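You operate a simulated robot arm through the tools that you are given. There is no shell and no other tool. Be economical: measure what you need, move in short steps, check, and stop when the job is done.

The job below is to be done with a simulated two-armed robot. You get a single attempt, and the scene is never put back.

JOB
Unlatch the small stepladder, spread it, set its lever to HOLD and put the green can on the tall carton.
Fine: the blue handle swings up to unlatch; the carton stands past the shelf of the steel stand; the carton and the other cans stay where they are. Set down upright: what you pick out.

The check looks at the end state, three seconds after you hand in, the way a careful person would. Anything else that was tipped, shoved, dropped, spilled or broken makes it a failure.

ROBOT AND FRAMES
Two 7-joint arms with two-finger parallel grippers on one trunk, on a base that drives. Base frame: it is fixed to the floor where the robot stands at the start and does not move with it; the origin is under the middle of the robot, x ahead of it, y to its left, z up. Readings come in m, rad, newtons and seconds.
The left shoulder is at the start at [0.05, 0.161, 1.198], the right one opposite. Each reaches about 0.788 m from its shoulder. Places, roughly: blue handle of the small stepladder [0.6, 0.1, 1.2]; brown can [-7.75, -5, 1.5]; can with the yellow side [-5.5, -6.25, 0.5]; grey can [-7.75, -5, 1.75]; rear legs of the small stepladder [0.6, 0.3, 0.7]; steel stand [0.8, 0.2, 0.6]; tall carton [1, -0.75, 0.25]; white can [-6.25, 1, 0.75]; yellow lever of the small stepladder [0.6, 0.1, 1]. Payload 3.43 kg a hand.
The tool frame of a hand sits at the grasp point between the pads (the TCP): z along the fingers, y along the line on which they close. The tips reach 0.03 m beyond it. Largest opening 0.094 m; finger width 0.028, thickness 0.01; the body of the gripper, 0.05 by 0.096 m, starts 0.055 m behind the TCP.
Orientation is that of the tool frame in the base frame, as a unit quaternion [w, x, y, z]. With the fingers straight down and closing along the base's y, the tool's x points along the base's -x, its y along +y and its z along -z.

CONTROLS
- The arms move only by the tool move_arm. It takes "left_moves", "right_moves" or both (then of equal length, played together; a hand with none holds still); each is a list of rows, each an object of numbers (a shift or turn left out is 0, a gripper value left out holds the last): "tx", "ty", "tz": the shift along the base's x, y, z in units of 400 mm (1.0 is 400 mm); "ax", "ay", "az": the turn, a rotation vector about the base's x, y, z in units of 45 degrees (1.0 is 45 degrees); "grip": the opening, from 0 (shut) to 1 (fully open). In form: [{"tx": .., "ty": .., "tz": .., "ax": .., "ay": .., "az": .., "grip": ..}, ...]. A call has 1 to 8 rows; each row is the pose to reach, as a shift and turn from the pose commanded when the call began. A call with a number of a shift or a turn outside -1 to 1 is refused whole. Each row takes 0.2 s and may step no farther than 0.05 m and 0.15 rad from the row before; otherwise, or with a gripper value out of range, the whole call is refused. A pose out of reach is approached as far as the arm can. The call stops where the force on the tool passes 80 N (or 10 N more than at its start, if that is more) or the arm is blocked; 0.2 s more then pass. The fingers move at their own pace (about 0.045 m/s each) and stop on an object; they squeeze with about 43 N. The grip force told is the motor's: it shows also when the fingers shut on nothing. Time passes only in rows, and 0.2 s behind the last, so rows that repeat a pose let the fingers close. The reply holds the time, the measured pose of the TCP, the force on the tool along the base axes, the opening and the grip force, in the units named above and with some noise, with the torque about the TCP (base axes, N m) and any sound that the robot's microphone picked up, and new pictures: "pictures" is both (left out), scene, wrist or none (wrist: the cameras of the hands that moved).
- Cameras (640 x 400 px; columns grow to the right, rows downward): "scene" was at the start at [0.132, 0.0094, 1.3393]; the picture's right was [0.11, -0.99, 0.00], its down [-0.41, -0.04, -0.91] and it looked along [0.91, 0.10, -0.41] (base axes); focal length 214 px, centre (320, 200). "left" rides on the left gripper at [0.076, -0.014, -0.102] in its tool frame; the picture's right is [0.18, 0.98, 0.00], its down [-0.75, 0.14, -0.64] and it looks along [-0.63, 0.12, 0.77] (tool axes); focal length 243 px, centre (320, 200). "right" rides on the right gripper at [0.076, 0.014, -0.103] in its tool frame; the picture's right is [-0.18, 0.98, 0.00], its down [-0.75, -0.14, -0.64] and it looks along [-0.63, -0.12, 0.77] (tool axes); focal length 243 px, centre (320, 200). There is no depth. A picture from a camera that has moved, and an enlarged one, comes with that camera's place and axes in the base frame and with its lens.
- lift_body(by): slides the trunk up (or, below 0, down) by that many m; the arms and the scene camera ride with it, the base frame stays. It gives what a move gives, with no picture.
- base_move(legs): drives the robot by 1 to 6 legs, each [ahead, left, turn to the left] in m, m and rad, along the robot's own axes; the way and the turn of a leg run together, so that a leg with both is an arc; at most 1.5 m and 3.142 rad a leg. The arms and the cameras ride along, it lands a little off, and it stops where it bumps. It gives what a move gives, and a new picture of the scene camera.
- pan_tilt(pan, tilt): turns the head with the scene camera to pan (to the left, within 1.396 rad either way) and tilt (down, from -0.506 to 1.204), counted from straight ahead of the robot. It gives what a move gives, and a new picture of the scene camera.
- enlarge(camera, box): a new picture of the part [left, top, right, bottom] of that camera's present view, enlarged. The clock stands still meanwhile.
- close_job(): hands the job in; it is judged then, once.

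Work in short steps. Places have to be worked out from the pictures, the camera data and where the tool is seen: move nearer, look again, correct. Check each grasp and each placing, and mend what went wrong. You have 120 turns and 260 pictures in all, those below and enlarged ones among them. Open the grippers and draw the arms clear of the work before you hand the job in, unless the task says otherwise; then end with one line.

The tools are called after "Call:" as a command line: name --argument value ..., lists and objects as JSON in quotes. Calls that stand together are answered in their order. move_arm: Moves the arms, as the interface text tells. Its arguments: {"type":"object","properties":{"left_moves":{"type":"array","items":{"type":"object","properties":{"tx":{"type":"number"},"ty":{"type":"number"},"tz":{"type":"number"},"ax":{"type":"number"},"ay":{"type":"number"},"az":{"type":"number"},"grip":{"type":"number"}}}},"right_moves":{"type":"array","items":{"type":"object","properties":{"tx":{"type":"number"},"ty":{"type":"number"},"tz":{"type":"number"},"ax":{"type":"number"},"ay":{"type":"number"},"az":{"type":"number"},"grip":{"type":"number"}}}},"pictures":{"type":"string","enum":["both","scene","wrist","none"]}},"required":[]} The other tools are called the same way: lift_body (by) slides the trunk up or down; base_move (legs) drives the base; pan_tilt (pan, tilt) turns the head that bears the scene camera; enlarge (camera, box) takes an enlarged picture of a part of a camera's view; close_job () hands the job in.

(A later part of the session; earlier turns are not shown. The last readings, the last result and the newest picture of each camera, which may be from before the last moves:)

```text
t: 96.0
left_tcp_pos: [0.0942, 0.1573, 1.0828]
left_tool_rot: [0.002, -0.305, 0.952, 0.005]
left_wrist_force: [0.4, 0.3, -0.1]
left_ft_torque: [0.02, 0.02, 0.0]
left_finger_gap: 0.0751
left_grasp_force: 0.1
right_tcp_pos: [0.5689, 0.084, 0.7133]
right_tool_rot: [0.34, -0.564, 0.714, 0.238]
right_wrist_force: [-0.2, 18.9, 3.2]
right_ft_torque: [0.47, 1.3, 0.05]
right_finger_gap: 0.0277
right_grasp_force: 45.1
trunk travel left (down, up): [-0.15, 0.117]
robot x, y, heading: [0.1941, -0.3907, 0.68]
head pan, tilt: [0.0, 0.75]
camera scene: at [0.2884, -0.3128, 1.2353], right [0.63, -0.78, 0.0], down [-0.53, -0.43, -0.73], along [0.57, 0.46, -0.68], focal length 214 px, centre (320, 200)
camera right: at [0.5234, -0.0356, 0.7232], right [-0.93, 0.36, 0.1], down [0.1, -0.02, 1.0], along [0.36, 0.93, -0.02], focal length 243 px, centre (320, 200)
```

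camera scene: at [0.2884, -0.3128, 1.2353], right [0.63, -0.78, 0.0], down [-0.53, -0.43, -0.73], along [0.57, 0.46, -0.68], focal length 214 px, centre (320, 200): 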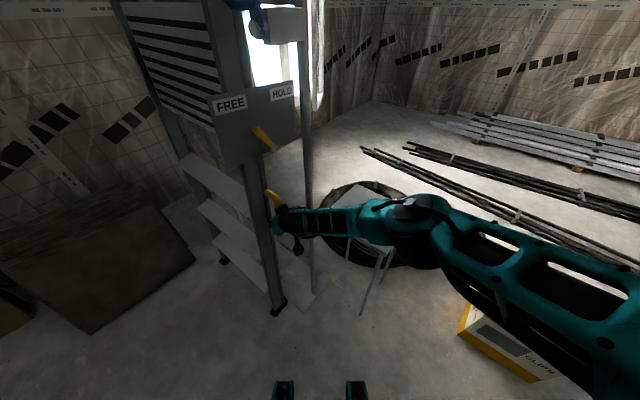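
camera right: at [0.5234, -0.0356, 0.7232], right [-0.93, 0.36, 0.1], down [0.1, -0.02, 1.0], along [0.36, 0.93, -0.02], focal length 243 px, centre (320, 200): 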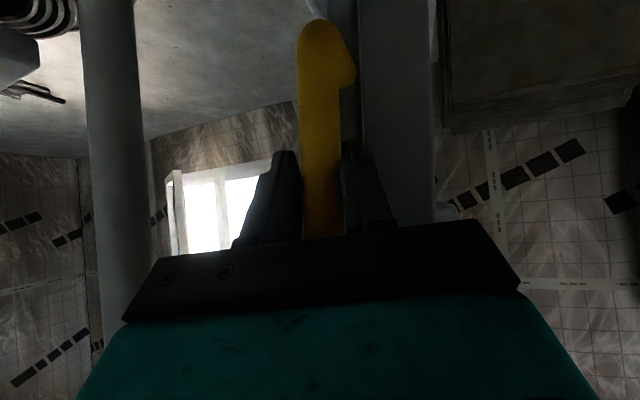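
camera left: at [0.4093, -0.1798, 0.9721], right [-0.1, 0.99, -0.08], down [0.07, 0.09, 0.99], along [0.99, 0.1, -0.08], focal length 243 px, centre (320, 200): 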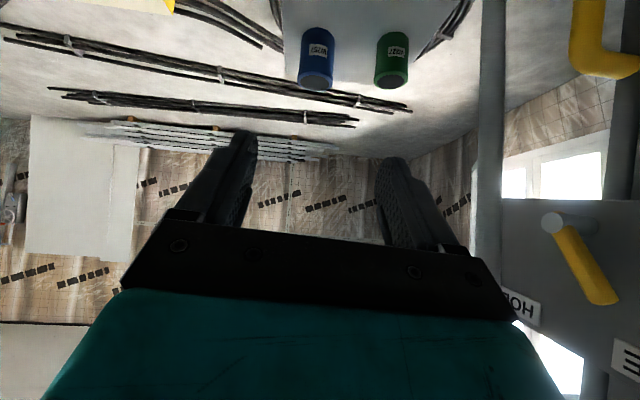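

The ladder moves toward the robot. I need to see which parts moved, so I'll enlarge several areas.

Call:
enlarge --camera "scene" --box '[100, 0, 340, 150]'

Call:
enlarge --camera "scene" --box '[160, 170, 360, 320]'

Call:
pan_tilt --pan 0.1 --tilt 0.2

```text
2.67 times, centred on (220, 75) of scene
camera zoom: at [0.2884, -0.3128, 1.2353], right [0.63, -0.78, 0.0], down [-0.53, -0.43, -0.73], along [0.57, 0.46, -0.68], focal length 572 px, centre (587, 533)
```

zoom: 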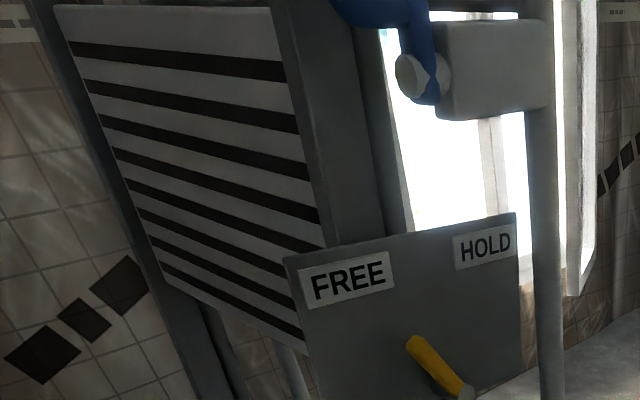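

```text
2.67 times, centred on (260, 245) of scene
camera zoom: at [0.2884, -0.3128, 1.2353], right [0.63, -0.78, 0.0], down [-0.53, -0.43, -0.73], along [0.57, 0.46, -0.68], focal length 572 px, centre (480, 80)
```

zoom: 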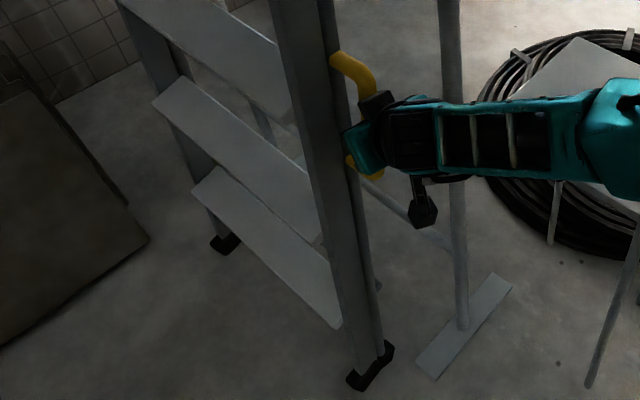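

```text
t: 97.0
left_tcp_pos: [0.0942, 0.1566, 1.0823]
left_tool_rot: [0.002, -0.305, 0.952, 0.006]
left_wrist_force: [0.8, -0.1, -0.5]
left_ft_torque: [0.01, -0.02, 0.01]
left_finger_gap: 0.075
left_grasp_force: 0.1
right_tcp_pos: [0.5685, 0.0835, 0.7137]
right_tool_rot: [0.34, -0.564, 0.713, 0.239]
right_wrist_force: [1.0, 22.7, 12.7]
right_ft_torque: [0.61, 1.36, -0.21]
right_finger_gap: 0.0275
right_grasp_force: 44.4
trunk travel left (down, up): [-0.15, 0.117]
robot x, y, heading: [0.1949, -0.3901, 0.681]
head pan, tilt: [0.099, 0.201]
camera scene: at [0.2899, -0.2997, 1.2847], right [0.7, -0.71, 0.0], down [-0.14, -0.14, -0.98], along [0.7, 0.69, -0.2], focal length 214 px, centre (320, 200)
```

scene: 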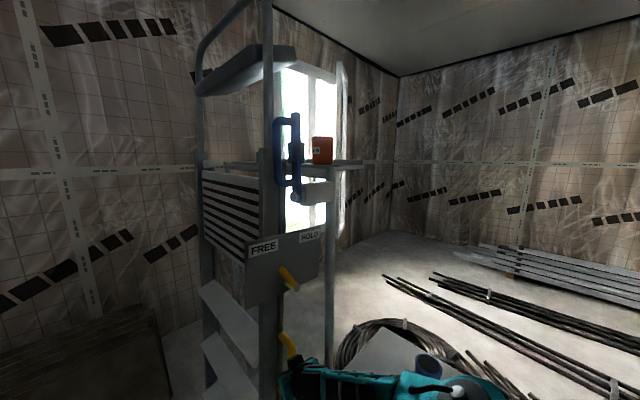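

I'll look lower, at the feet and the rear leg's end.

Call:
pan_tilt --pan 0.15 --tilt 0.85

Call:
enlarge --camera "scene" --box '[220, 120, 380, 220]'

Call:
enlarge --camera "scene" --box '[220, 200, 380, 300]'

```text
t: 98.0
left_tcp_pos: [0.0936, 0.1569, 1.083]
left_tool_rot: [0.002, -0.304, 0.953, 0.005]
left_wrist_force: [-0.3, 0.3, -0.1]
left_ft_torque: [-0.03, 0.01, 0.04]
left_finger_gap: 0.0754
left_grasp_force: 0.0
right_tcp_pos: [0.5686, 0.0837, 0.7131]
right_tool_rot: [0.34, -0.564, 0.714, 0.238]
right_wrist_force: [2.0, 22.1, 13.3]
right_ft_torque: [0.5, 1.47, -0.12]
right_finger_gap: 0.0276
right_grasp_force: 44.9
trunk travel left (down, up): [-0.15, 0.117]
robot x, y, heading: [0.1905, -0.3888, 0.685]
head pan, tilt: [0.15, 0.85]
camera scene: at [0.2764, -0.3076, 1.2271], right [0.74, -0.67, 0.0], down [-0.51, -0.56, -0.66], along [0.45, 0.49, -0.75], focal length 214 px, centre (320, 200)
```

scene: 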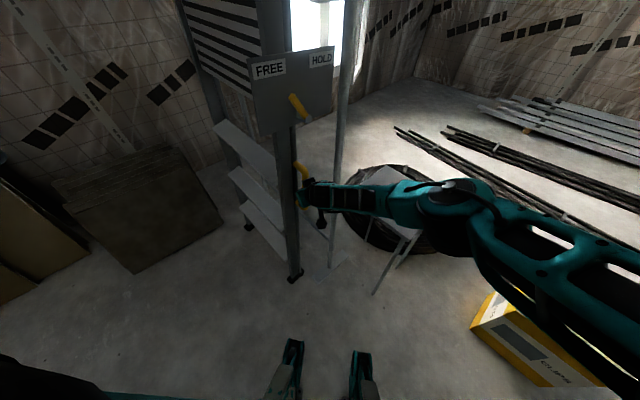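

```text
4.00 times, centred on (300, 170) of scene
camera zoom: at [0.2764, -0.3076, 1.2271], right [0.74, -0.67, 0.0], down [-0.51, -0.56, -0.66], along [0.45, 0.49, -0.75], focal length 858 px, centre (400, 320)
```

zoom: 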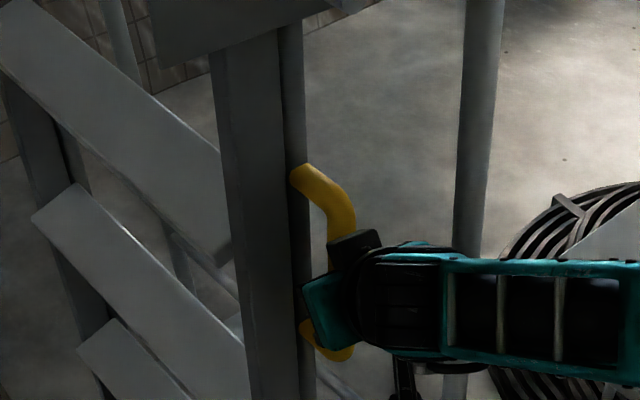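

```text
4.00 times, centred on (300, 250) of scene
camera zoom: at [0.2764, -0.3076, 1.2271], right [0.74, -0.67, 0.0], down [-0.51, -0.56, -0.66], along [0.45, 0.49, -0.75], focal length 858 px, centre (400, 0)
```

zoom: 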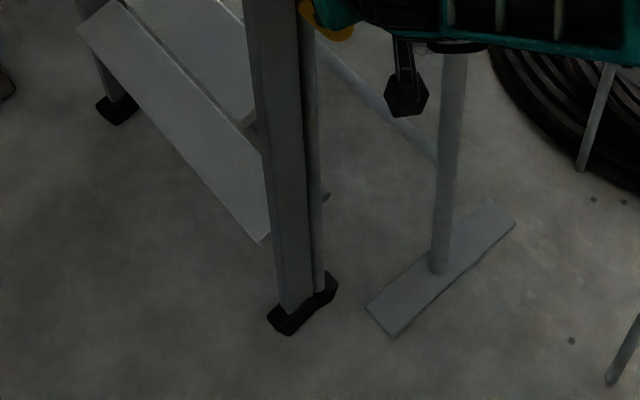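

The folded ladder was leaning on the stand and now tilts about its feet as one piece. I'll pull a few more centimetres toward upright, slowly, watching whether the rear leg separates from the rail.

Call:
move_arm --right_moves '[{"tx": -0.025, "ty": -0.01}, {"tx": -0.05, "ty": -0.02}, {"tx": -0.075, "ty": -0.02}, {"tx": -0.1, "ty": -0.02}]' --pictures "both"

Call:
enlarge --camera "scene" --box '[200, 120, 360, 220]'

Call:
enlarge --camera "scene" --box '[200, 200, 360, 300]'

```text
t: 99.0
left_tcp_pos: [0.0941, 0.1575, 1.082]
left_tool_rot: [0.001, -0.304, 0.953, 0.004]
left_wrist_force: [-0.2, 0.1, 0.0]
left_ft_torque: [0.0, 0.01, 0.01]
left_finger_gap: 0.0754
left_grasp_force: 0.0
right_tcp_pos: [0.5261, 0.0762, 0.7134]
right_tool_rot: [0.338, -0.567, 0.711, 0.241]
right_wrist_force: [-3.6, 36.4, 8.2]
right_ft_torque: [0.02, -0.07, 0.05]
right_finger_gap: 0.0262
right_grasp_force: 45.0
trunk travel left (down, up): [-0.15, 0.117]
robot x, y, heading: [0.1945, -0.3887, 0.678]
head pan, tilt: [0.15, 0.85]
camera scene: at [0.2758, -0.3064, 1.227], right [0.74, -0.67, 0.0], down [-0.51, -0.56, -0.66], along [0.45, 0.49, -0.75], focal length 214 px, centre (320, 200)
camera right: at [0.4812, -0.0423, 0.7236], right [-0.93, 0.36, 0.1], down [0.1, -0.01, 0.99], along [0.36, 0.93, -0.02], focal length 243 px, centre (320, 200)
```

scene: 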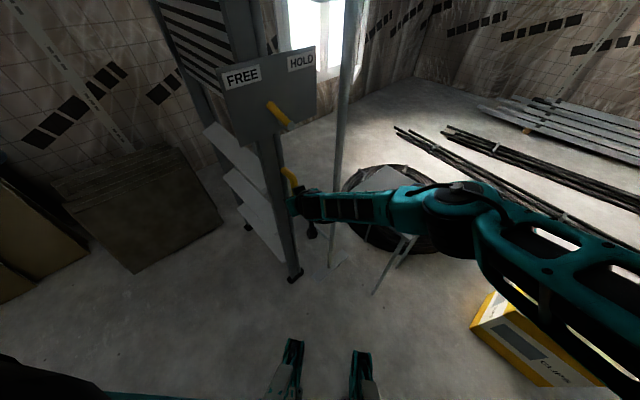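
right: 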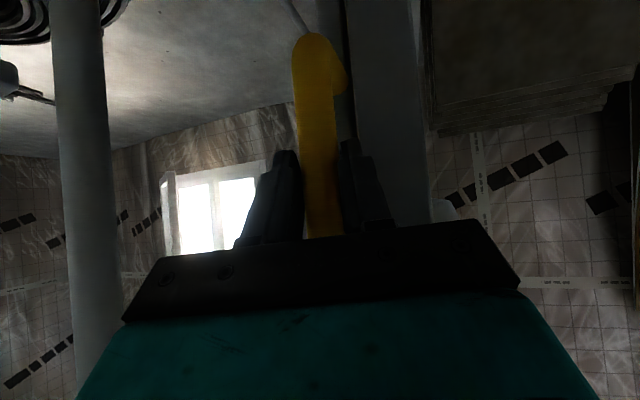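

```text
4.00 times, centred on (280, 170) of scene
camera zoom: at [0.2758, -0.3064, 1.227], right [0.74, -0.67, 0.0], down [-0.51, -0.56, -0.66], along [0.45, 0.49, -0.75], focal length 858 px, centre (480, 320)
```

zoom: 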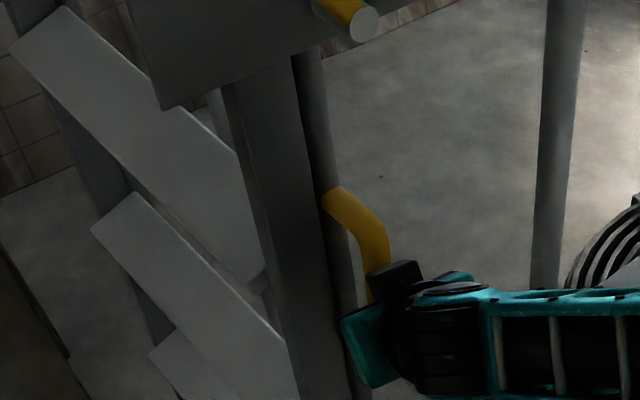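

```text
4.00 times, centred on (280, 250) of scene
camera zoom: at [0.2758, -0.3064, 1.227], right [0.74, -0.67, 0.0], down [-0.51, -0.56, -0.66], along [0.45, 0.49, -0.75], focal length 858 px, centre (480, 0)
```

zoom: 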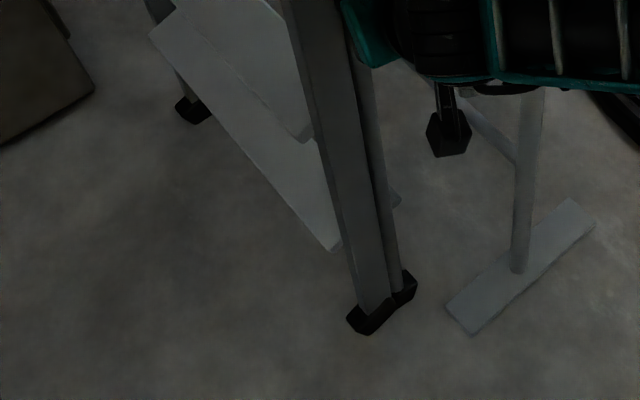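

The whole folded ladder pivots on its feet and is now near upright, clear of the stand. The rear legs must swing back while the front is held. I'll bring the left hand, pointing forward, to the front right rail, and relax the sideways pull of the right hand.

Call:
move_arm --left_moves '[{"ax": 0.097, "ay": -0.136, "tx": 0.08, "tz": -0.02, "grip": 1}, {"ax": 0.193, "ay": -0.272, "tx": 0.15, "tz": -0.04}, {"ax": 0.29, "ay": -0.408, "tx": 0.2, "tz": -0.06}, {"ax": 0.387, "ay": -0.543, "tx": 0.25, "tz": -0.08}, {"ax": 0.483, "ay": -0.679, "tx": 0.3, "tz": -0.1}, {"ax": 0.58, "ay": -0.815, "tx": 0.35, "tz": -0.12}]' --right_moves '[{"ty": 0.005}, {"ty": 0.01}, {"ty": 0.015}, {"ty": 0.02}, {"ty": 0.02}, {"ty": 0.02}]' --pictures "none"

Call:
move_arm --left_moves '[{"ax": 0.097, "ay": -0.136, "tx": 0.03, "tz": -0.04}, {"ax": 0.193, "ay": -0.272, "tx": 0.06, "tz": -0.08}, {"ax": 0.29, "ay": -0.408, "tx": 0.09, "tz": -0.12}, {"ax": 0.387, "ay": -0.543, "tx": 0.12, "tz": -0.16}, {"ax": 0.483, "ay": -0.679, "tx": 0.15, "tz": -0.2}, {"ax": 0.58, "ay": -0.815, "tx": 0.18, "tz": -0.24}]' --pictures "both"

```text
t: 100.4
left_tcp_pos: [0.2336, 0.153, 1.0376]
left_tool_rot: [0.369, -0.282, 0.877, 0.123]
left_wrist_force: [-0.3, 0.5, -0.4]
left_ft_torque: [0.01, -0.01, 0.03]
left_finger_gap: 0.0939
left_grasp_force: 0.1
right_tcp_pos: [0.5293, 0.0782, 0.713]
right_tool_rot: [0.34, -0.564, 0.714, 0.237]
right_wrist_force: [0.2, -36.3, 26.5]
right_ft_torque: [0.68, -0.05, -0.04]
right_finger_gap: 0.0262
right_grasp_force: 45.3
trunk travel left (down, up): [-0.15, 0.117]
robot x, y, heading: [0.1922, -0.3898, 0.68]
head pan, tilt: [0.15, 0.85]
```

```text
t: 101.8
left_tcp_pos: [0.2461, 0.1584, 0.9816]
left_tool_rot: [0.677, -0.215, 0.669, 0.219]
left_wrist_force: [-0.1, 0.7, 0.5]
left_ft_torque: [0.02, -0.01, 0.0]
left_finger_gap: 0.0941
left_grasp_force: 0.1
left hand out of reach, approached as far as the arm can: row 3, 4, 5, 6
right_tcp_pos: [0.5286, 0.0793, 0.7125]
right_tool_rot: [0.34, -0.563, 0.715, 0.237]
right_wrist_force: [-2.6, -38.6, 9.2]
right_ft_torque: [0.41, 0.1, -0.13]
right_finger_gap: 0.0261
right_grasp_force: 45.5
trunk travel left (down, up): [-0.15, 0.117]
robot x, y, heading: [0.1925, -0.3889, 0.68]
head pan, tilt: [0.15, 0.85]
camera scene: at [0.2761, -0.3112, 1.2272], right [0.74, -0.67, 0.0], down [-0.51, -0.55, -0.66], along [0.45, 0.49, -0.75], focal length 214 px, centre (320, 200)
camera left: at [0.1716, 0.0869, 0.9048], right [-0.57, 0.8, -0.18], down [-0.61, -0.27, 0.75], along [0.55, 0.54, 0.64], focal length 243 px, centre (320, 200)
```

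scene: 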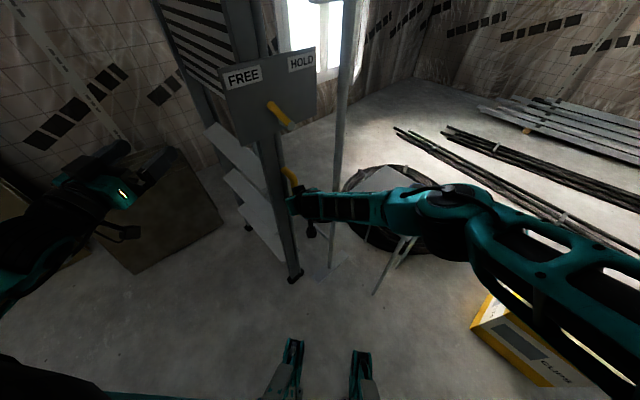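
left: 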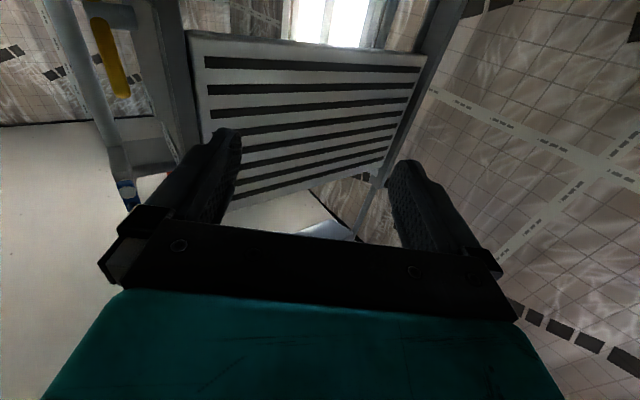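

Now I yaw the left hand to point straight ahead, lower it toward the rail, and centre the right hand's sideways load.

Call:
move_arm --left_moves '[{"az": -0.13, "tx": 0.05, "tz": -0.04}, {"az": -0.26, "tx": 0.1, "tz": -0.08}, {"az": -0.39, "tx": 0.15, "tz": -0.12}, {"az": -0.52, "tx": 0.2, "tz": -0.16}, {"az": -0.65, "tx": 0.25, "tz": -0.2}, {"az": -0.79, "tx": 0.3, "ty": -0.03, "tz": -0.25}]' --right_moves '[{"ty": -0.005}, {"ty": -0.01}, {"ty": -0.01}, {"ty": -0.01}, {"ty": -0.01}, {"ty": -0.01}]' --pictures "both"

```text
t: 103.2
left_tcp_pos: [0.373, 0.154, 0.8889]
left_tool_rot: [0.713, 0.002, 0.701, 0.004]
left_wrist_force: [-4.9, -4.6, -11.4]
left_ft_torque: [-0.03, -0.85, 0.38]
left_finger_gap: 0.094
left_grasp_force: 0.0
left hand out of reach, approached as far as the arm can: row 1, 2, 3, 4, 5
right_tcp_pos: [0.5314, 0.0793, 0.7109]
right_tool_rot: [0.34, -0.563, 0.715, 0.237]
right_wrist_force: [2.7, 4.5, -1.3]
right_ft_torque: [0.12, 0.14, -0.18]
right_finger_gap: 0.0262
right_grasp_force: 45.0
trunk travel left (down, up): [-0.15, 0.117]
robot x, y, heading: [0.1943, -0.3937, 0.682]
head pan, tilt: [0.15, 0.85]
camera scene: at [0.2784, -0.307, 1.2267], right [0.74, -0.67, 0.0], down [-0.51, -0.56, -0.66], along [0.44, 0.49, -0.75], focal length 214 px, centre (320, 200)
camera right: at [0.4862, -0.0394, 0.7219], right [-0.93, 0.37, 0.09], down [0.1, -0.01, 1.0], along [0.37, 0.93, -0.02], focal length 243 px, centre (320, 200)
camera left: at [0.2721, 0.1394, 0.8103], right [0.0, 0.98, -0.18], down [-0.66, 0.13, 0.74], along [0.76, 0.12, 0.64], focal length 243 px, centre (320, 200)
```

scene: 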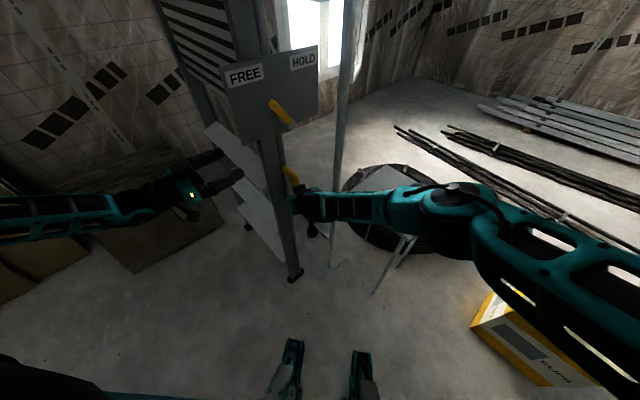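
right: 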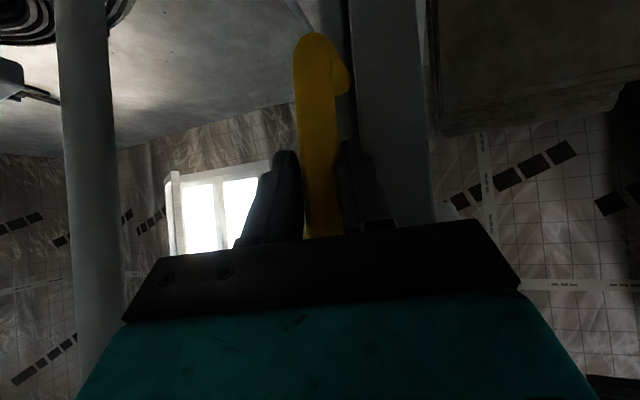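
left: 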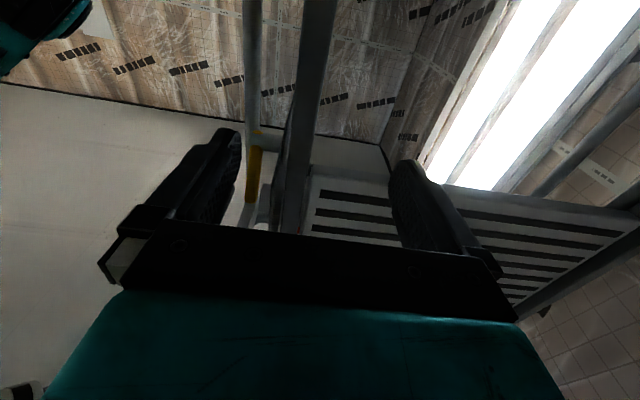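

The rail is at y about 0.145, and the free span between the D-handle and the plate is around z 0.88. I'll advance the left hand 10 cm to straddle the rail, then close.

Call:
move_arm --left_moves '[{"tx": 0.07, "ty": -0.02}, {"tx": 0.14, "ty": -0.022}, {"tx": 0.2, "ty": -0.022}, {"tx": 0.24, "ty": -0.022}]' --pictures "both"

Call:
enlarge --camera "scene" --box '[180, 100, 340, 200]'

```text
t: 104.2
left_tcp_pos: [0.4647, 0.1415, 0.8817]
left_tool_rot: [0.71, -0.004, 0.704, 0.002]
left_wrist_force: [-0.8, 0.8, 0.0]
left_ft_torque: [-0.04, 0.0, 0.01]
left_finger_gap: 0.0939
left_grasp_force: 0.0
right_tcp_pos: [0.5282, 0.0799, 0.7118]
right_tool_rot: [0.339, -0.565, 0.714, 0.239]
right_wrist_force: [-1.9, 11.9, 1.3]
right_ft_torque: [-0.19, 0.39, 0.18]
right_finger_gap: 0.0266
right_grasp_force: 45.3
trunk travel left (down, up): [-0.15, 0.117]
robot x, y, heading: [0.1914, -0.3881, 0.678]
head pan, tilt: [0.15, 0.85]
camera scene: at [0.2767, -0.3072, 1.227], right [0.74, -0.67, 0.0], down [-0.51, -0.56, -0.66], along [0.44, 0.49, -0.75], focal length 214 px, centre (320, 200)
camera left: at [0.3626, 0.1264, 0.8042], right [-0.01, 0.98, -0.19], down [-0.65, 0.14, 0.75], along [0.76, 0.13, 0.64], focal length 243 px, centre (320, 200)
```

scene: 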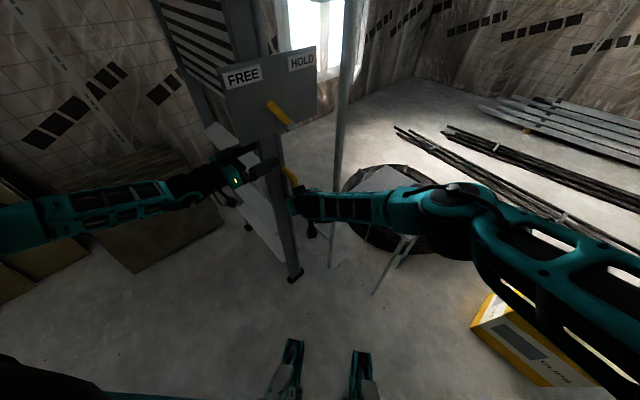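
left: 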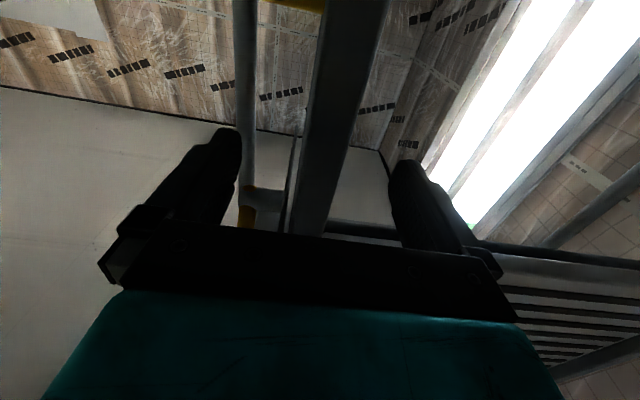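

```text
4.00 times, centred on (260, 150) of scene
camera zoom: at [0.2767, -0.3072, 1.227], right [0.74, -0.67, 0.0], down [-0.51, -0.56, -0.66], along [0.44, 0.49, -0.75], focal length 858 px, centre (560, 400)
```

zoom: 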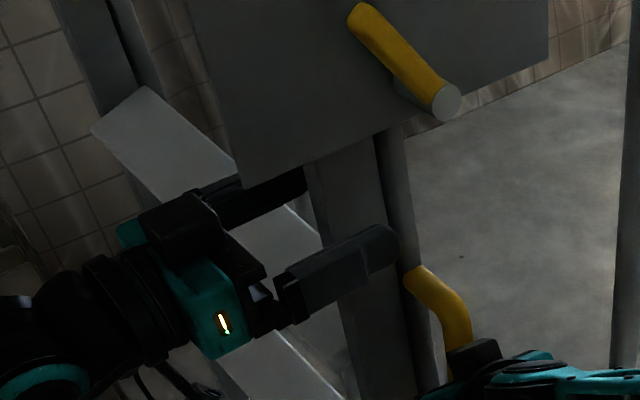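

The left fingers straddle the rail but reach slightly over the rear leg. I'll back off 1.5 cm and close on the rail only.

Call:
move_arm --left_moves '[{"tx": -0.04}, {"tx": -0.04, "grip": 0}, {"tx": -0.04, "grip": 0}, {"tx": -0.04, "grip": 0}, {"tx": -0.04, "grip": 0}, {"tx": -0.04, "grip": 0}, {"tx": -0.04, "grip": 0}]' --pictures "wrist"

Call:
enlarge --camera "scene" --box '[180, 100, 340, 200]'

```text
t: 105.8
left_tcp_pos: [0.451, 0.1419, 0.8815]
left_tool_rot: [0.709, -0.002, 0.705, 0.002]
left_wrist_force: [1.2, 2.6, -1.7]
left_ft_torque: [0.52, -0.08, -0.13]
left_finger_gap: 0.0215
left_grasp_force: 44.6
right_tcp_pos: [0.529, 0.0781, 0.7116]
right_tool_rot: [0.34, -0.565, 0.714, 0.237]
right_wrist_force: [-1.5, 19.6, 8.4]
right_ft_torque: [-0.09, -0.02, 0.06]
right_finger_gap: 0.0261
right_grasp_force: 45.2
trunk travel left (down, up): [-0.15, 0.117]
robot x, y, heading: [0.1913, -0.3959, 0.682]
head pan, tilt: [0.15, 0.85]
camera left: at [0.3477, 0.126, 0.804], right [-0.01, 0.98, -0.18], down [-0.65, 0.14, 0.75], along [0.76, 0.12, 0.64], focal length 243 px, centre (320, 200)
```

left: 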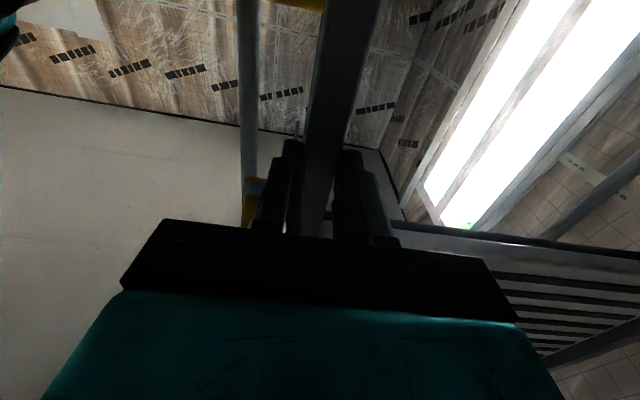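

```text
4.00 times, centred on (260, 150) of scene
camera zoom: at [0.2765, -0.307, 1.227], right [0.74, -0.67, 0.0], down [-0.51, -0.56, -0.66], along [0.44, 0.49, -0.75], focal length 858 px, centre (560, 400)
```

zoom: 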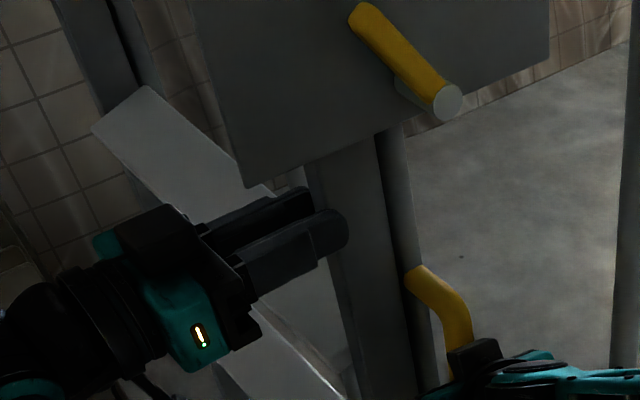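

Left hand holds the front rail (21 mm). Now I push the D-handle +x with the right hand while the left stays put.

Call:
move_arm --right_moves '[{"tx": 0.02, "ty": 0.005}, {"tx": 0.04, "ty": 0.005}, {"tx": 0.06, "ty": 0.005}, {"tx": 0.08, "ty": 0.005}]' --left_moves '[{}, {}, {}, {}]' --pictures "both"

Call:
enlarge --camera "scene" --box '[200, 140, 360, 290]'

```text
t: 106.8
left_tcp_pos: [0.4509, 0.1417, 0.89]
left_tool_rot: [0.714, -0.002, 0.7, 0.003]
left_wrist_force: [14.5, 17.7, 17.5]
left_ft_torque: [-0.58, 0.43, 0.33]
left_finger_gap: 0.0217
left_grasp_force: 45.3
right_tcp_pos: [0.5532, 0.0781, 0.7114]
right_tool_rot: [0.334, -0.566, 0.713, 0.242]
right_wrist_force: [-24.0, -14.1, 6.3]
right_ft_torque: [-0.27, 1.74, 0.07]
right_finger_gap: 0.0263
right_grasp_force: 44.7
trunk travel left (down, up): [-0.15, 0.117]
robot x, y, heading: [0.1929, -0.3929, 0.683]
head pan, tilt: [0.15, 0.85]
camera scene: at [0.276, -0.3092, 1.2273], right [0.74, -0.67, 0.0], down [-0.51, -0.55, -0.66], along [0.45, 0.49, -0.75], focal length 214 px, centre (320, 200)
camera right: at [0.5092, -0.0399, 0.7218], right [-0.93, 0.36, 0.11], down [0.11, -0.01, 0.99], along [0.36, 0.93, -0.03], focal length 243 px, centre (320, 200)
camera left: at [0.3498, 0.126, 0.8093], right [-0.01, 0.98, -0.18], down [-0.66, 0.13, 0.74], along [0.75, 0.12, 0.65], focal length 243 px, centre (320, 200)
```

scene: 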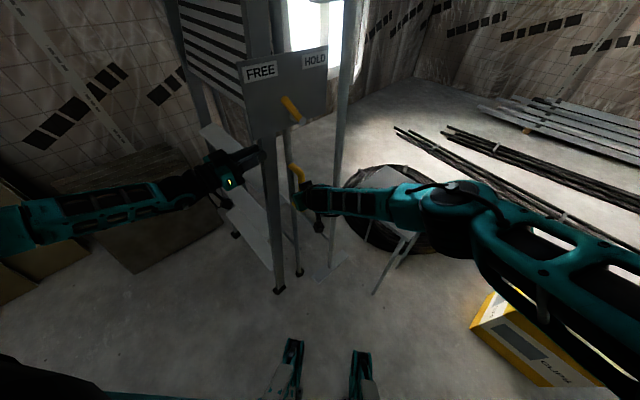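
right: 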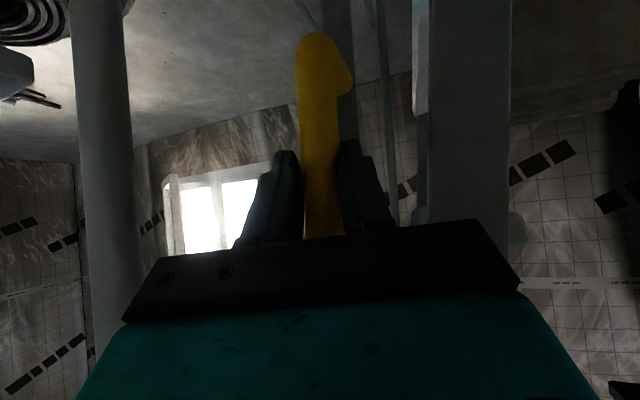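
left: 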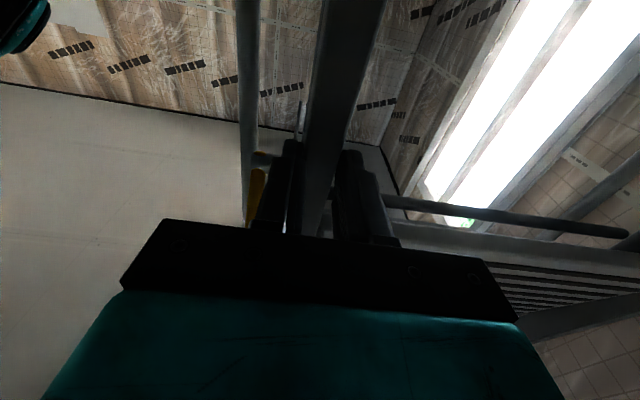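

```text
2.67 times, centred on (280, 215) of scene
camera zoom: at [0.276, -0.3092, 1.2273], right [0.74, -0.67, 0.0], down [-0.51, -0.55, -0.66], along [0.45, 0.49, -0.75], focal length 572 px, centre (427, 160)
```

zoom: 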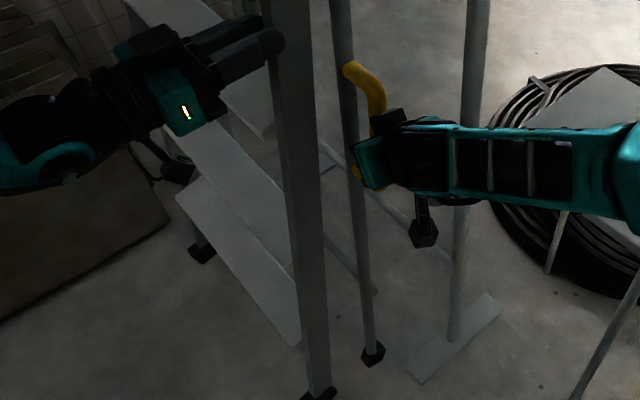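

It's spreading: the rear leg has separated and the front foot slid toward the robot. I'll continue by pulling the front with the left hand while easing the rear back.

Call:
move_arm --right_moves '[{"tx": 0.01}, {"tx": 0.02}, {"tx": 0.03}, {"tx": 0.04}]' --left_moves '[{"tx": -0.03}, {"tx": -0.06}, {"tx": -0.09}, {"tx": -0.12}]' --pictures "scene"

Call:
enlarge --camera "scene" --box '[180, 100, 380, 300]'

```text
t: 107.8
left_tcp_pos: [0.4028, 0.1421, 0.8944]
left_tool_rot: [0.72, 0.002, 0.694, 0.006]
left_wrist_force: [24.4, 14.1, 29.4]
left_ft_torque: [-0.51, -1.04, 0.43]
left_finger_gap: 0.0219
left_grasp_force: 45.5
right_tcp_pos: [0.5611, 0.0788, 0.7099]
right_tool_rot: [0.33, -0.57, 0.711, 0.247]
right_wrist_force: [-39.9, -23.7, 5.1]
right_ft_torque: [-0.54, 1.64, 0.29]
right_finger_gap: 0.0267
right_grasp_force: 44.9
trunk travel left (down, up): [-0.15, 0.117]
robot x, y, heading: [0.1951, -0.3902, 0.684]
head pan, tilt: [0.15, 0.85]
camera scene: at [0.2753, -0.311, 1.2275], right [0.74, -0.67, 0.0], down [-0.5, -0.55, -0.66], along [0.45, 0.49, -0.75], focal length 214 px, centre (320, 200)
```

scene: 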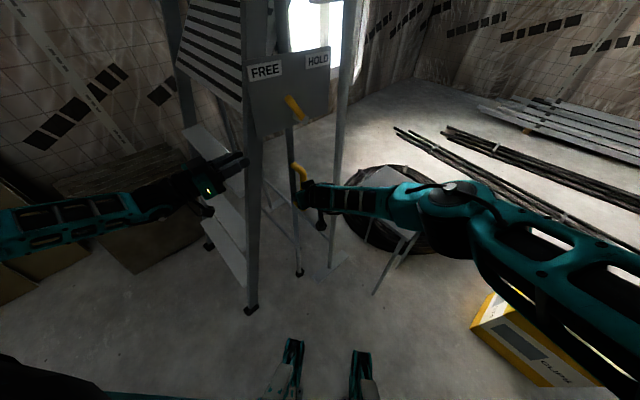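

```text
2.00 times, centred on (280, 200) of scene
camera zoom: at [0.2753, -0.311, 1.2275], right [0.74, -0.67, 0.0], down [-0.5, -0.55, -0.66], along [0.45, 0.49, -0.75], focal length 429 px, centre (400, 200)
```

zoom: 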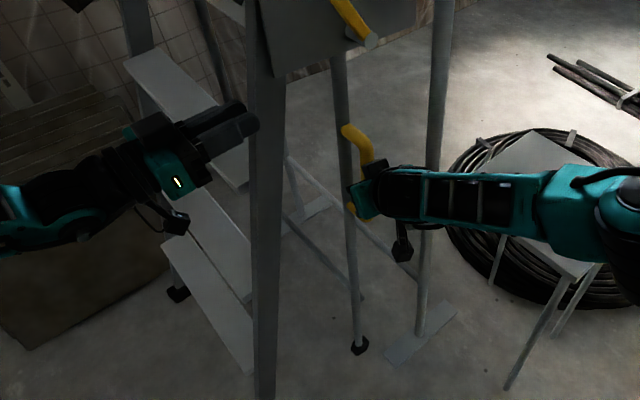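

Good progress; the front foot slides freely. I'll continue pulling the front with a slight vertical relief while the right hand holds the rear.

Call:
move_arm --right_moves '[{"tx": 0.0}, {"tx": 0.0}, {"tx": 0.0}, {"tx": 0.0}, {"tx": 0.0}]' --left_moves '[{"tx": -0.03, "tz": 0.01}, {"tx": -0.06, "tz": 0.012, "ay": 0.02}, {"tx": -0.09, "tz": 0.012, "ay": 0.04}, {"tx": -0.12, "tz": 0.012, "ay": 0.06}, {"tx": -0.15, "tz": 0.012, "ay": 0.08}]' --pictures "scene"

Call:
enlarge --camera "scene" --box '[140, 0, 380, 150]'

```text
t: 109.0
left_tcp_pos: [0.3404, 0.139, 0.8855]
left_tool_rot: [0.687, -0.003, 0.727, 0.002]
left_wrist_force: [0.0, -0.8, -0.2]
left_ft_torque: [-0.02, 0.06, 0.01]
left_finger_gap: 0.0
left_grasp_force: 33.3
right_tcp_pos: [0.5786, 0.0784, 0.7102]
right_tool_rot: [0.339, -0.564, 0.715, 0.236]
right_wrist_force: [1.0, 3.3, -16.4]
right_ft_torque: [1.63, 0.98, -0.34]
right_finger_gap: 0.0279
right_grasp_force: 44.9
trunk travel left (down, up): [-0.15, 0.117]
robot x, y, heading: [0.195, -0.391, 0.685]
head pan, tilt: [0.15, 0.85]
camera scene: at [0.2782, -0.307, 1.2266], right [0.74, -0.67, 0.0], down [-0.51, -0.56, -0.66], along [0.44, 0.49, -0.75], focal length 214 px, centre (320, 200)
```

scene: 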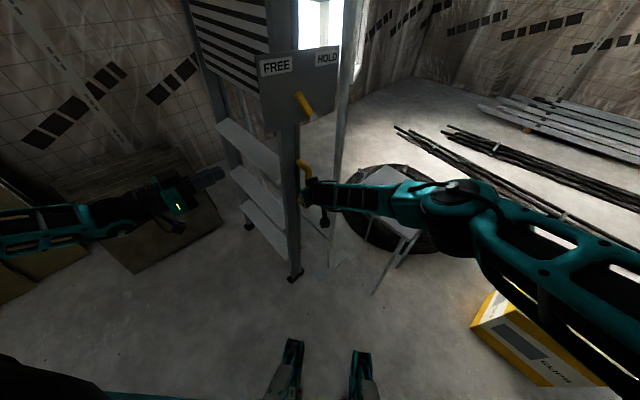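

```text
2.67 times, centred on (260, 75) of scene
camera zoom: at [0.2782, -0.307, 1.2266], right [0.74, -0.67, 0.0], down [-0.51, -0.56, -0.66], along [0.44, 0.49, -0.75], focal length 572 px, centre (480, 533)
```

zoom: 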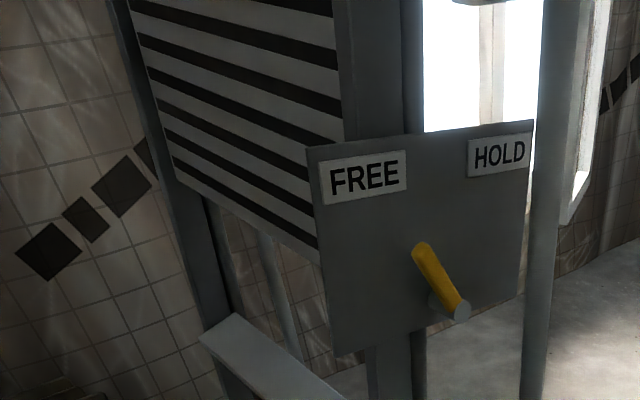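

The left grip slipped and the front fell back shut. I'll re-grip the rail lower, at z about 0.60 between treads, where less force is needed, with the hand pitched down, and only hold still with the right.

Call:
move_arm --left_moves '[{"tz": -0.12, "ay": 0.08, "grip": 1}, {"tz": -0.24, "ay": 0.16, "tx": 0.0}, {"tz": -0.36, "ay": 0.24, "tx": 0.01}, {"tz": -0.48, "ay": 0.32, "tx": 0.02}, {"tz": -0.6, "ay": 0.4, "tx": 0.03}, {"tz": -0.7, "ay": 0.48, "tx": 0.04}]' --pictures "both"

```text
t: 110.4
left_tcp_pos: [0.3586, 0.1404, 0.607]
left_tool_rot: [0.539, -0.003, 0.843, 0.003]
left_wrist_force: [-0.1, 0.3, -0.3]
left_ft_torque: [-0.01, 0.0, -0.02]
left_finger_gap: 0.094
left_grasp_force: 0.0
right_tcp_pos: [0.5781, 0.0791, 0.711]
right_tool_rot: [0.338, -0.564, 0.715, 0.238]
right_wrist_force: [0.7, -6.5, -14.0]
right_ft_torque: [0.32, 1.67, 0.07]
right_finger_gap: 0.0281
right_grasp_force: 45.1
trunk travel left (down, up): [-0.15, 0.117]
robot x, y, heading: [0.1902, -0.391, 0.678]
head pan, tilt: [0.15, 0.85]
camera scene: at [0.278, -0.3076, 1.2269], right [0.74, -0.67, 0.0], down [-0.51, -0.56, -0.66], along [0.44, 0.49, -0.75], focal length 214 px, centre (320, 200)
camera left: at [0.2326, 0.1257, 0.5801], right [-0.08, 0.98, -0.17], down [-0.27, 0.14, 0.95], along [0.96, 0.12, 0.25], focal length 243 px, centre (320, 200)
```

scene: 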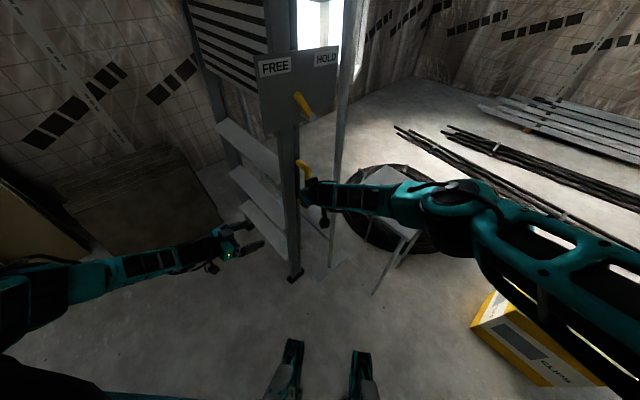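
left: 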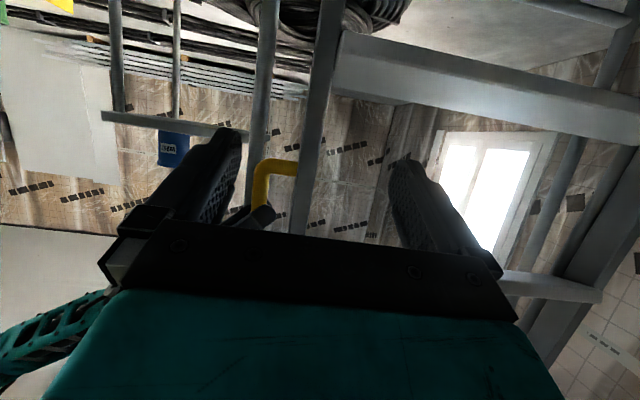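

The left view shows a clear rail section between two treads, below the D-handle. Advancing so the pads cover the rail.

Call:
move_arm --left_moves '[{"tx": 0.1, "tz": -0.02}, {"tx": 0.2, "tz": -0.045}, {"tx": 0.3, "tz": -0.07}, {"tx": 0.37, "tz": -0.085}]' --pictures "both"

Call:
enlarge --camera "scene" --box '[200, 150, 360, 290]'

```text
t: 111.4
left_tcp_pos: [0.4855, 0.1347, 0.5863]
left_tool_rot: [0.539, -0.002, 0.842, 0.002]
left_wrist_force: [0.7, 0.2, -0.4]
left_ft_torque: [0.03, 0.0, -0.01]
left_finger_gap: 0.094
left_grasp_force: 0.1
left hand out of reach, approached as far as the arm can: row 3, 4
right_tcp_pos: [0.5782, 0.0797, 0.7112]
right_tool_rot: [0.338, -0.564, 0.715, 0.238]
right_wrist_force: [-0.6, -7.6, -13.4]
right_ft_torque: [0.38, 1.66, -0.1]
right_finger_gap: 0.0277
right_grasp_force: 44.4
trunk travel left (down, up): [-0.15, 0.117]
robot x, y, heading: [0.1936, -0.3927, 0.682]
head pan, tilt: [0.15, 0.85]
camera scene: at [0.278, -0.3077, 1.2269], right [0.74, -0.67, 0.0], down [-0.51, -0.56, -0.66], along [0.44, 0.49, -0.75], focal length 214 px, centre (320, 200)
camera left: at [0.3601, 0.1201, 0.5609], right [-0.08, 0.98, -0.17], down [-0.27, 0.14, 0.95], along [0.96, 0.12, 0.25], focal length 243 px, centre (320, 200)
```

scene: 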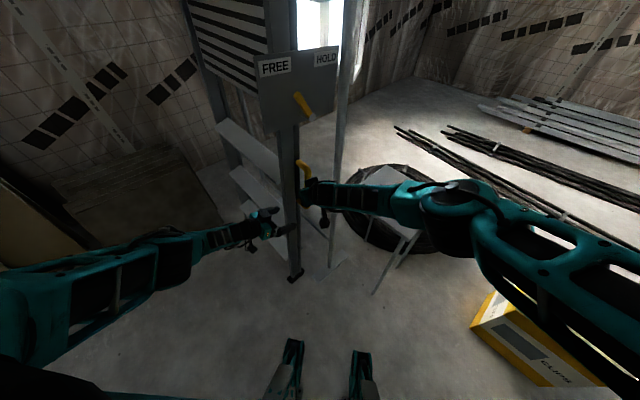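
left: 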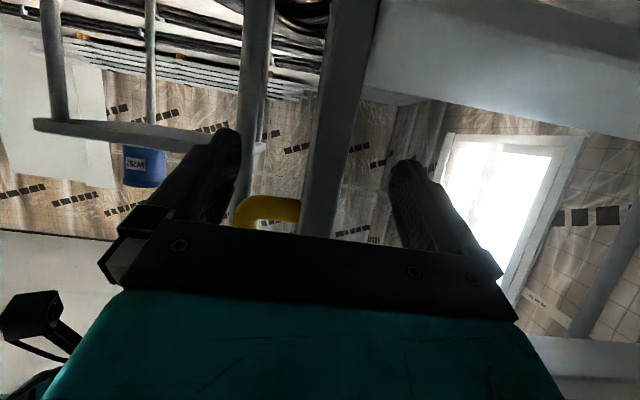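

```text
2.86 times, centred on (280, 220) of scene
camera zoom: at [0.278, -0.3077, 1.2269], right [0.74, -0.67, 0.0], down [-0.51, -0.56, -0.66], along [0.44, 0.49, -0.75], focal length 613 px, centre (434, 143)
```

zoom: 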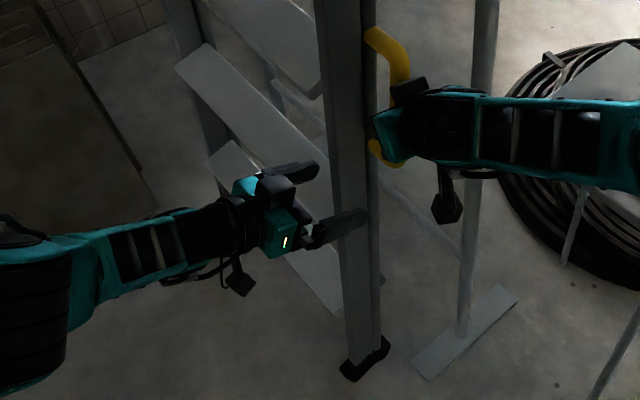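

The fingertips already reach almost across the rail. Closing here.

Call:
move_arm --left_moves '[{"grip": 0.4}, {"grip": 0}, {"grip": 0}, {"grip": 0}, {"grip": 0}, {"grip": 0}]' --pictures "none"

Call:
enlarge --camera "scene" --box '[200, 150, 360, 290]'

```text
t: 112.8
left_tcp_pos: [0.4825, 0.1413, 0.5881]
left_tool_rot: [0.538, -0.005, 0.843, 0.007]
left_wrist_force: [3.9, 26.3, -3.4]
left_ft_torque: [-0.31, 0.51, 0.55]
left_finger_gap: 0.0217
left_grasp_force: 45.0
right_tcp_pos: [0.5772, 0.0781, 0.711]
right_tool_rot: [0.339, -0.563, 0.716, 0.237]
right_wrist_force: [-1.9, -20.9, -5.8]
right_ft_torque: [0.54, 1.65, -0.07]
right_finger_gap: 0.0281
right_grasp_force: 44.8
trunk travel left (down, up): [-0.15, 0.117]
robot x, y, heading: [0.1955, -0.3891, 0.678]
head pan, tilt: [0.15, 0.85]
```

```text
2.86 times, centred on (280, 220) of scene
camera zoom: at [0.2776, -0.3075, 1.2269], right [0.74, -0.67, 0.0], down [-0.51, -0.56, -0.66], along [0.44, 0.49, -0.75], focal length 613 px, centre (434, 143)
```

zoom: 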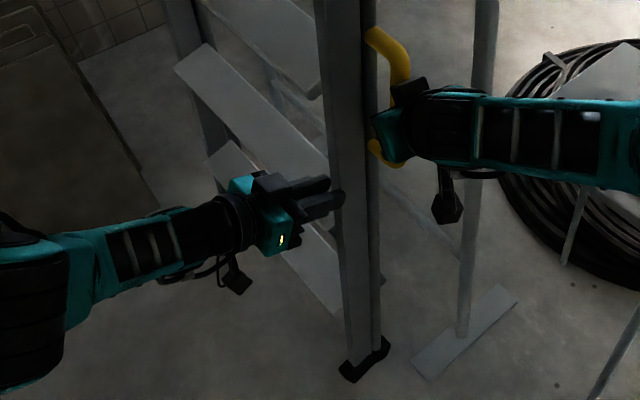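

Grip is on the front part of the rail. I'll pull slowly, 4 cm, with the right hand holding still, and check the forces.

Call:
move_arm --left_moves '[{"tx": -0.02}, {"tx": -0.04}, {"tx": -0.06}, {"tx": -0.08}, {"tx": -0.1}]' --pictures "none"

Call:
enlarge --camera "scene" --box '[200, 50, 400, 300]'

```text
t: 114.0
left_tcp_pos: [0.4486, 0.1415, 0.5935]
left_tool_rot: [0.543, -0.004, 0.84, 0.006]
left_wrist_force: [7.6, 27.0, 13.1]
left_ft_torque: [-0.42, 0.17, 0.46]
left_finger_gap: 0.0218
left_grasp_force: 44.5
right_tcp_pos: [0.5731, 0.0785, 0.7109]
right_tool_rot: [0.337, -0.565, 0.714, 0.239]
right_wrist_force: [-10.7, -14.1, -9.3]
right_ft_torque: [0.36, 1.49, 0.08]
right_finger_gap: 0.0273
right_grasp_force: 45.2
trunk travel left (down, up): [-0.15, 0.117]
robot x, y, heading: [0.1893, -0.3907, 0.684]
head pan, tilt: [0.15, 0.85]
```

```text
1.60 times, centred on (300, 175) of scene
camera zoom: at [0.2767, -0.3082, 1.2272], right [0.74, -0.67, 0.0], down [-0.51, -0.56, -0.66], along [0.44, 0.49, -0.75], focal length 343 px, centre (352, 240)
```

zoom: 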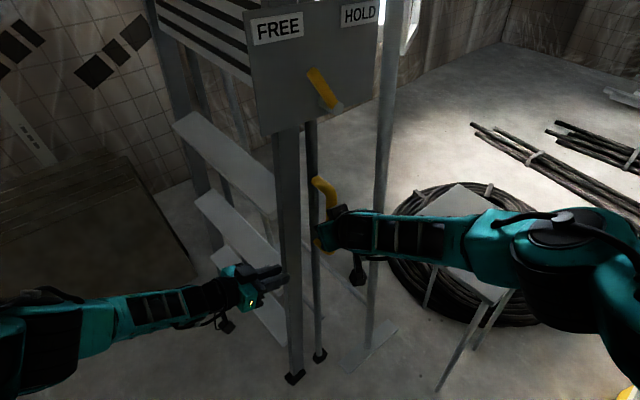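

Only about 8 N and it opens nicely. Continuing the pull with a little vertical relief.

Call:
move_arm --left_moves '[{"tx": -0.025, "tz": 0.003}, {"tx": -0.05, "tz": 0.006}, {"tx": -0.075, "tz": 0.01}, {"tx": -0.1, "tz": 0.013}, {"tx": -0.125, "tz": 0.015}, {"tx": -0.15, "tz": 0.016}]' --pictures "none"

Call:
enlarge --camera "scene" --box '[160, 20, 400, 320]'

```text
t: 115.4
left_tcp_pos: [0.395, 0.1415, 0.6033]
left_tool_rot: [0.549, -0.004, 0.836, 0.006]
left_wrist_force: [12.5, 25.1, 24.3]
left_ft_torque: [-0.39, -0.63, 0.54]
left_finger_gap: 0.0215
left_grasp_force: 44.6
right_tcp_pos: [0.572, 0.0801, 0.7107]
right_tool_rot: [0.336, -0.566, 0.713, 0.24]
right_wrist_force: [-18.4, -4.1, -9.7]
right_ft_torque: [0.73, 1.42, -0.05]
right_finger_gap: 0.0273
right_grasp_force: 45.0
trunk travel left (down, up): [-0.15, 0.117]
robot x, y, heading: [0.1939, -0.3924, 0.684]
head pan, tilt: [0.15, 0.85]
```

```text
1.33 times, centred on (280, 170) of scene
camera zoom: at [0.2762, -0.3085, 1.2272], right [0.74, -0.67, 0.0], down [-0.51, -0.56, -0.66], along [0.44, 0.49, -0.75], focal length 286 px, centre (373, 240)
```

zoom: 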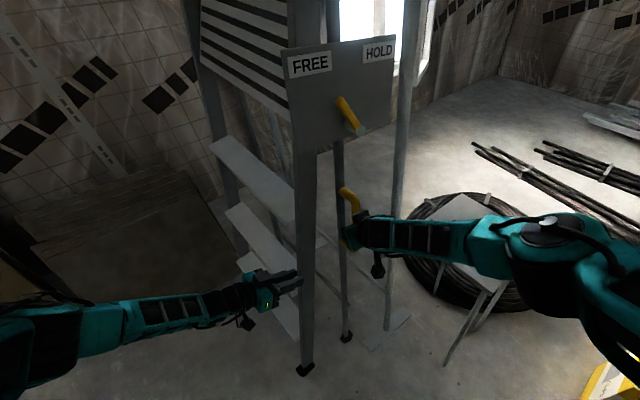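

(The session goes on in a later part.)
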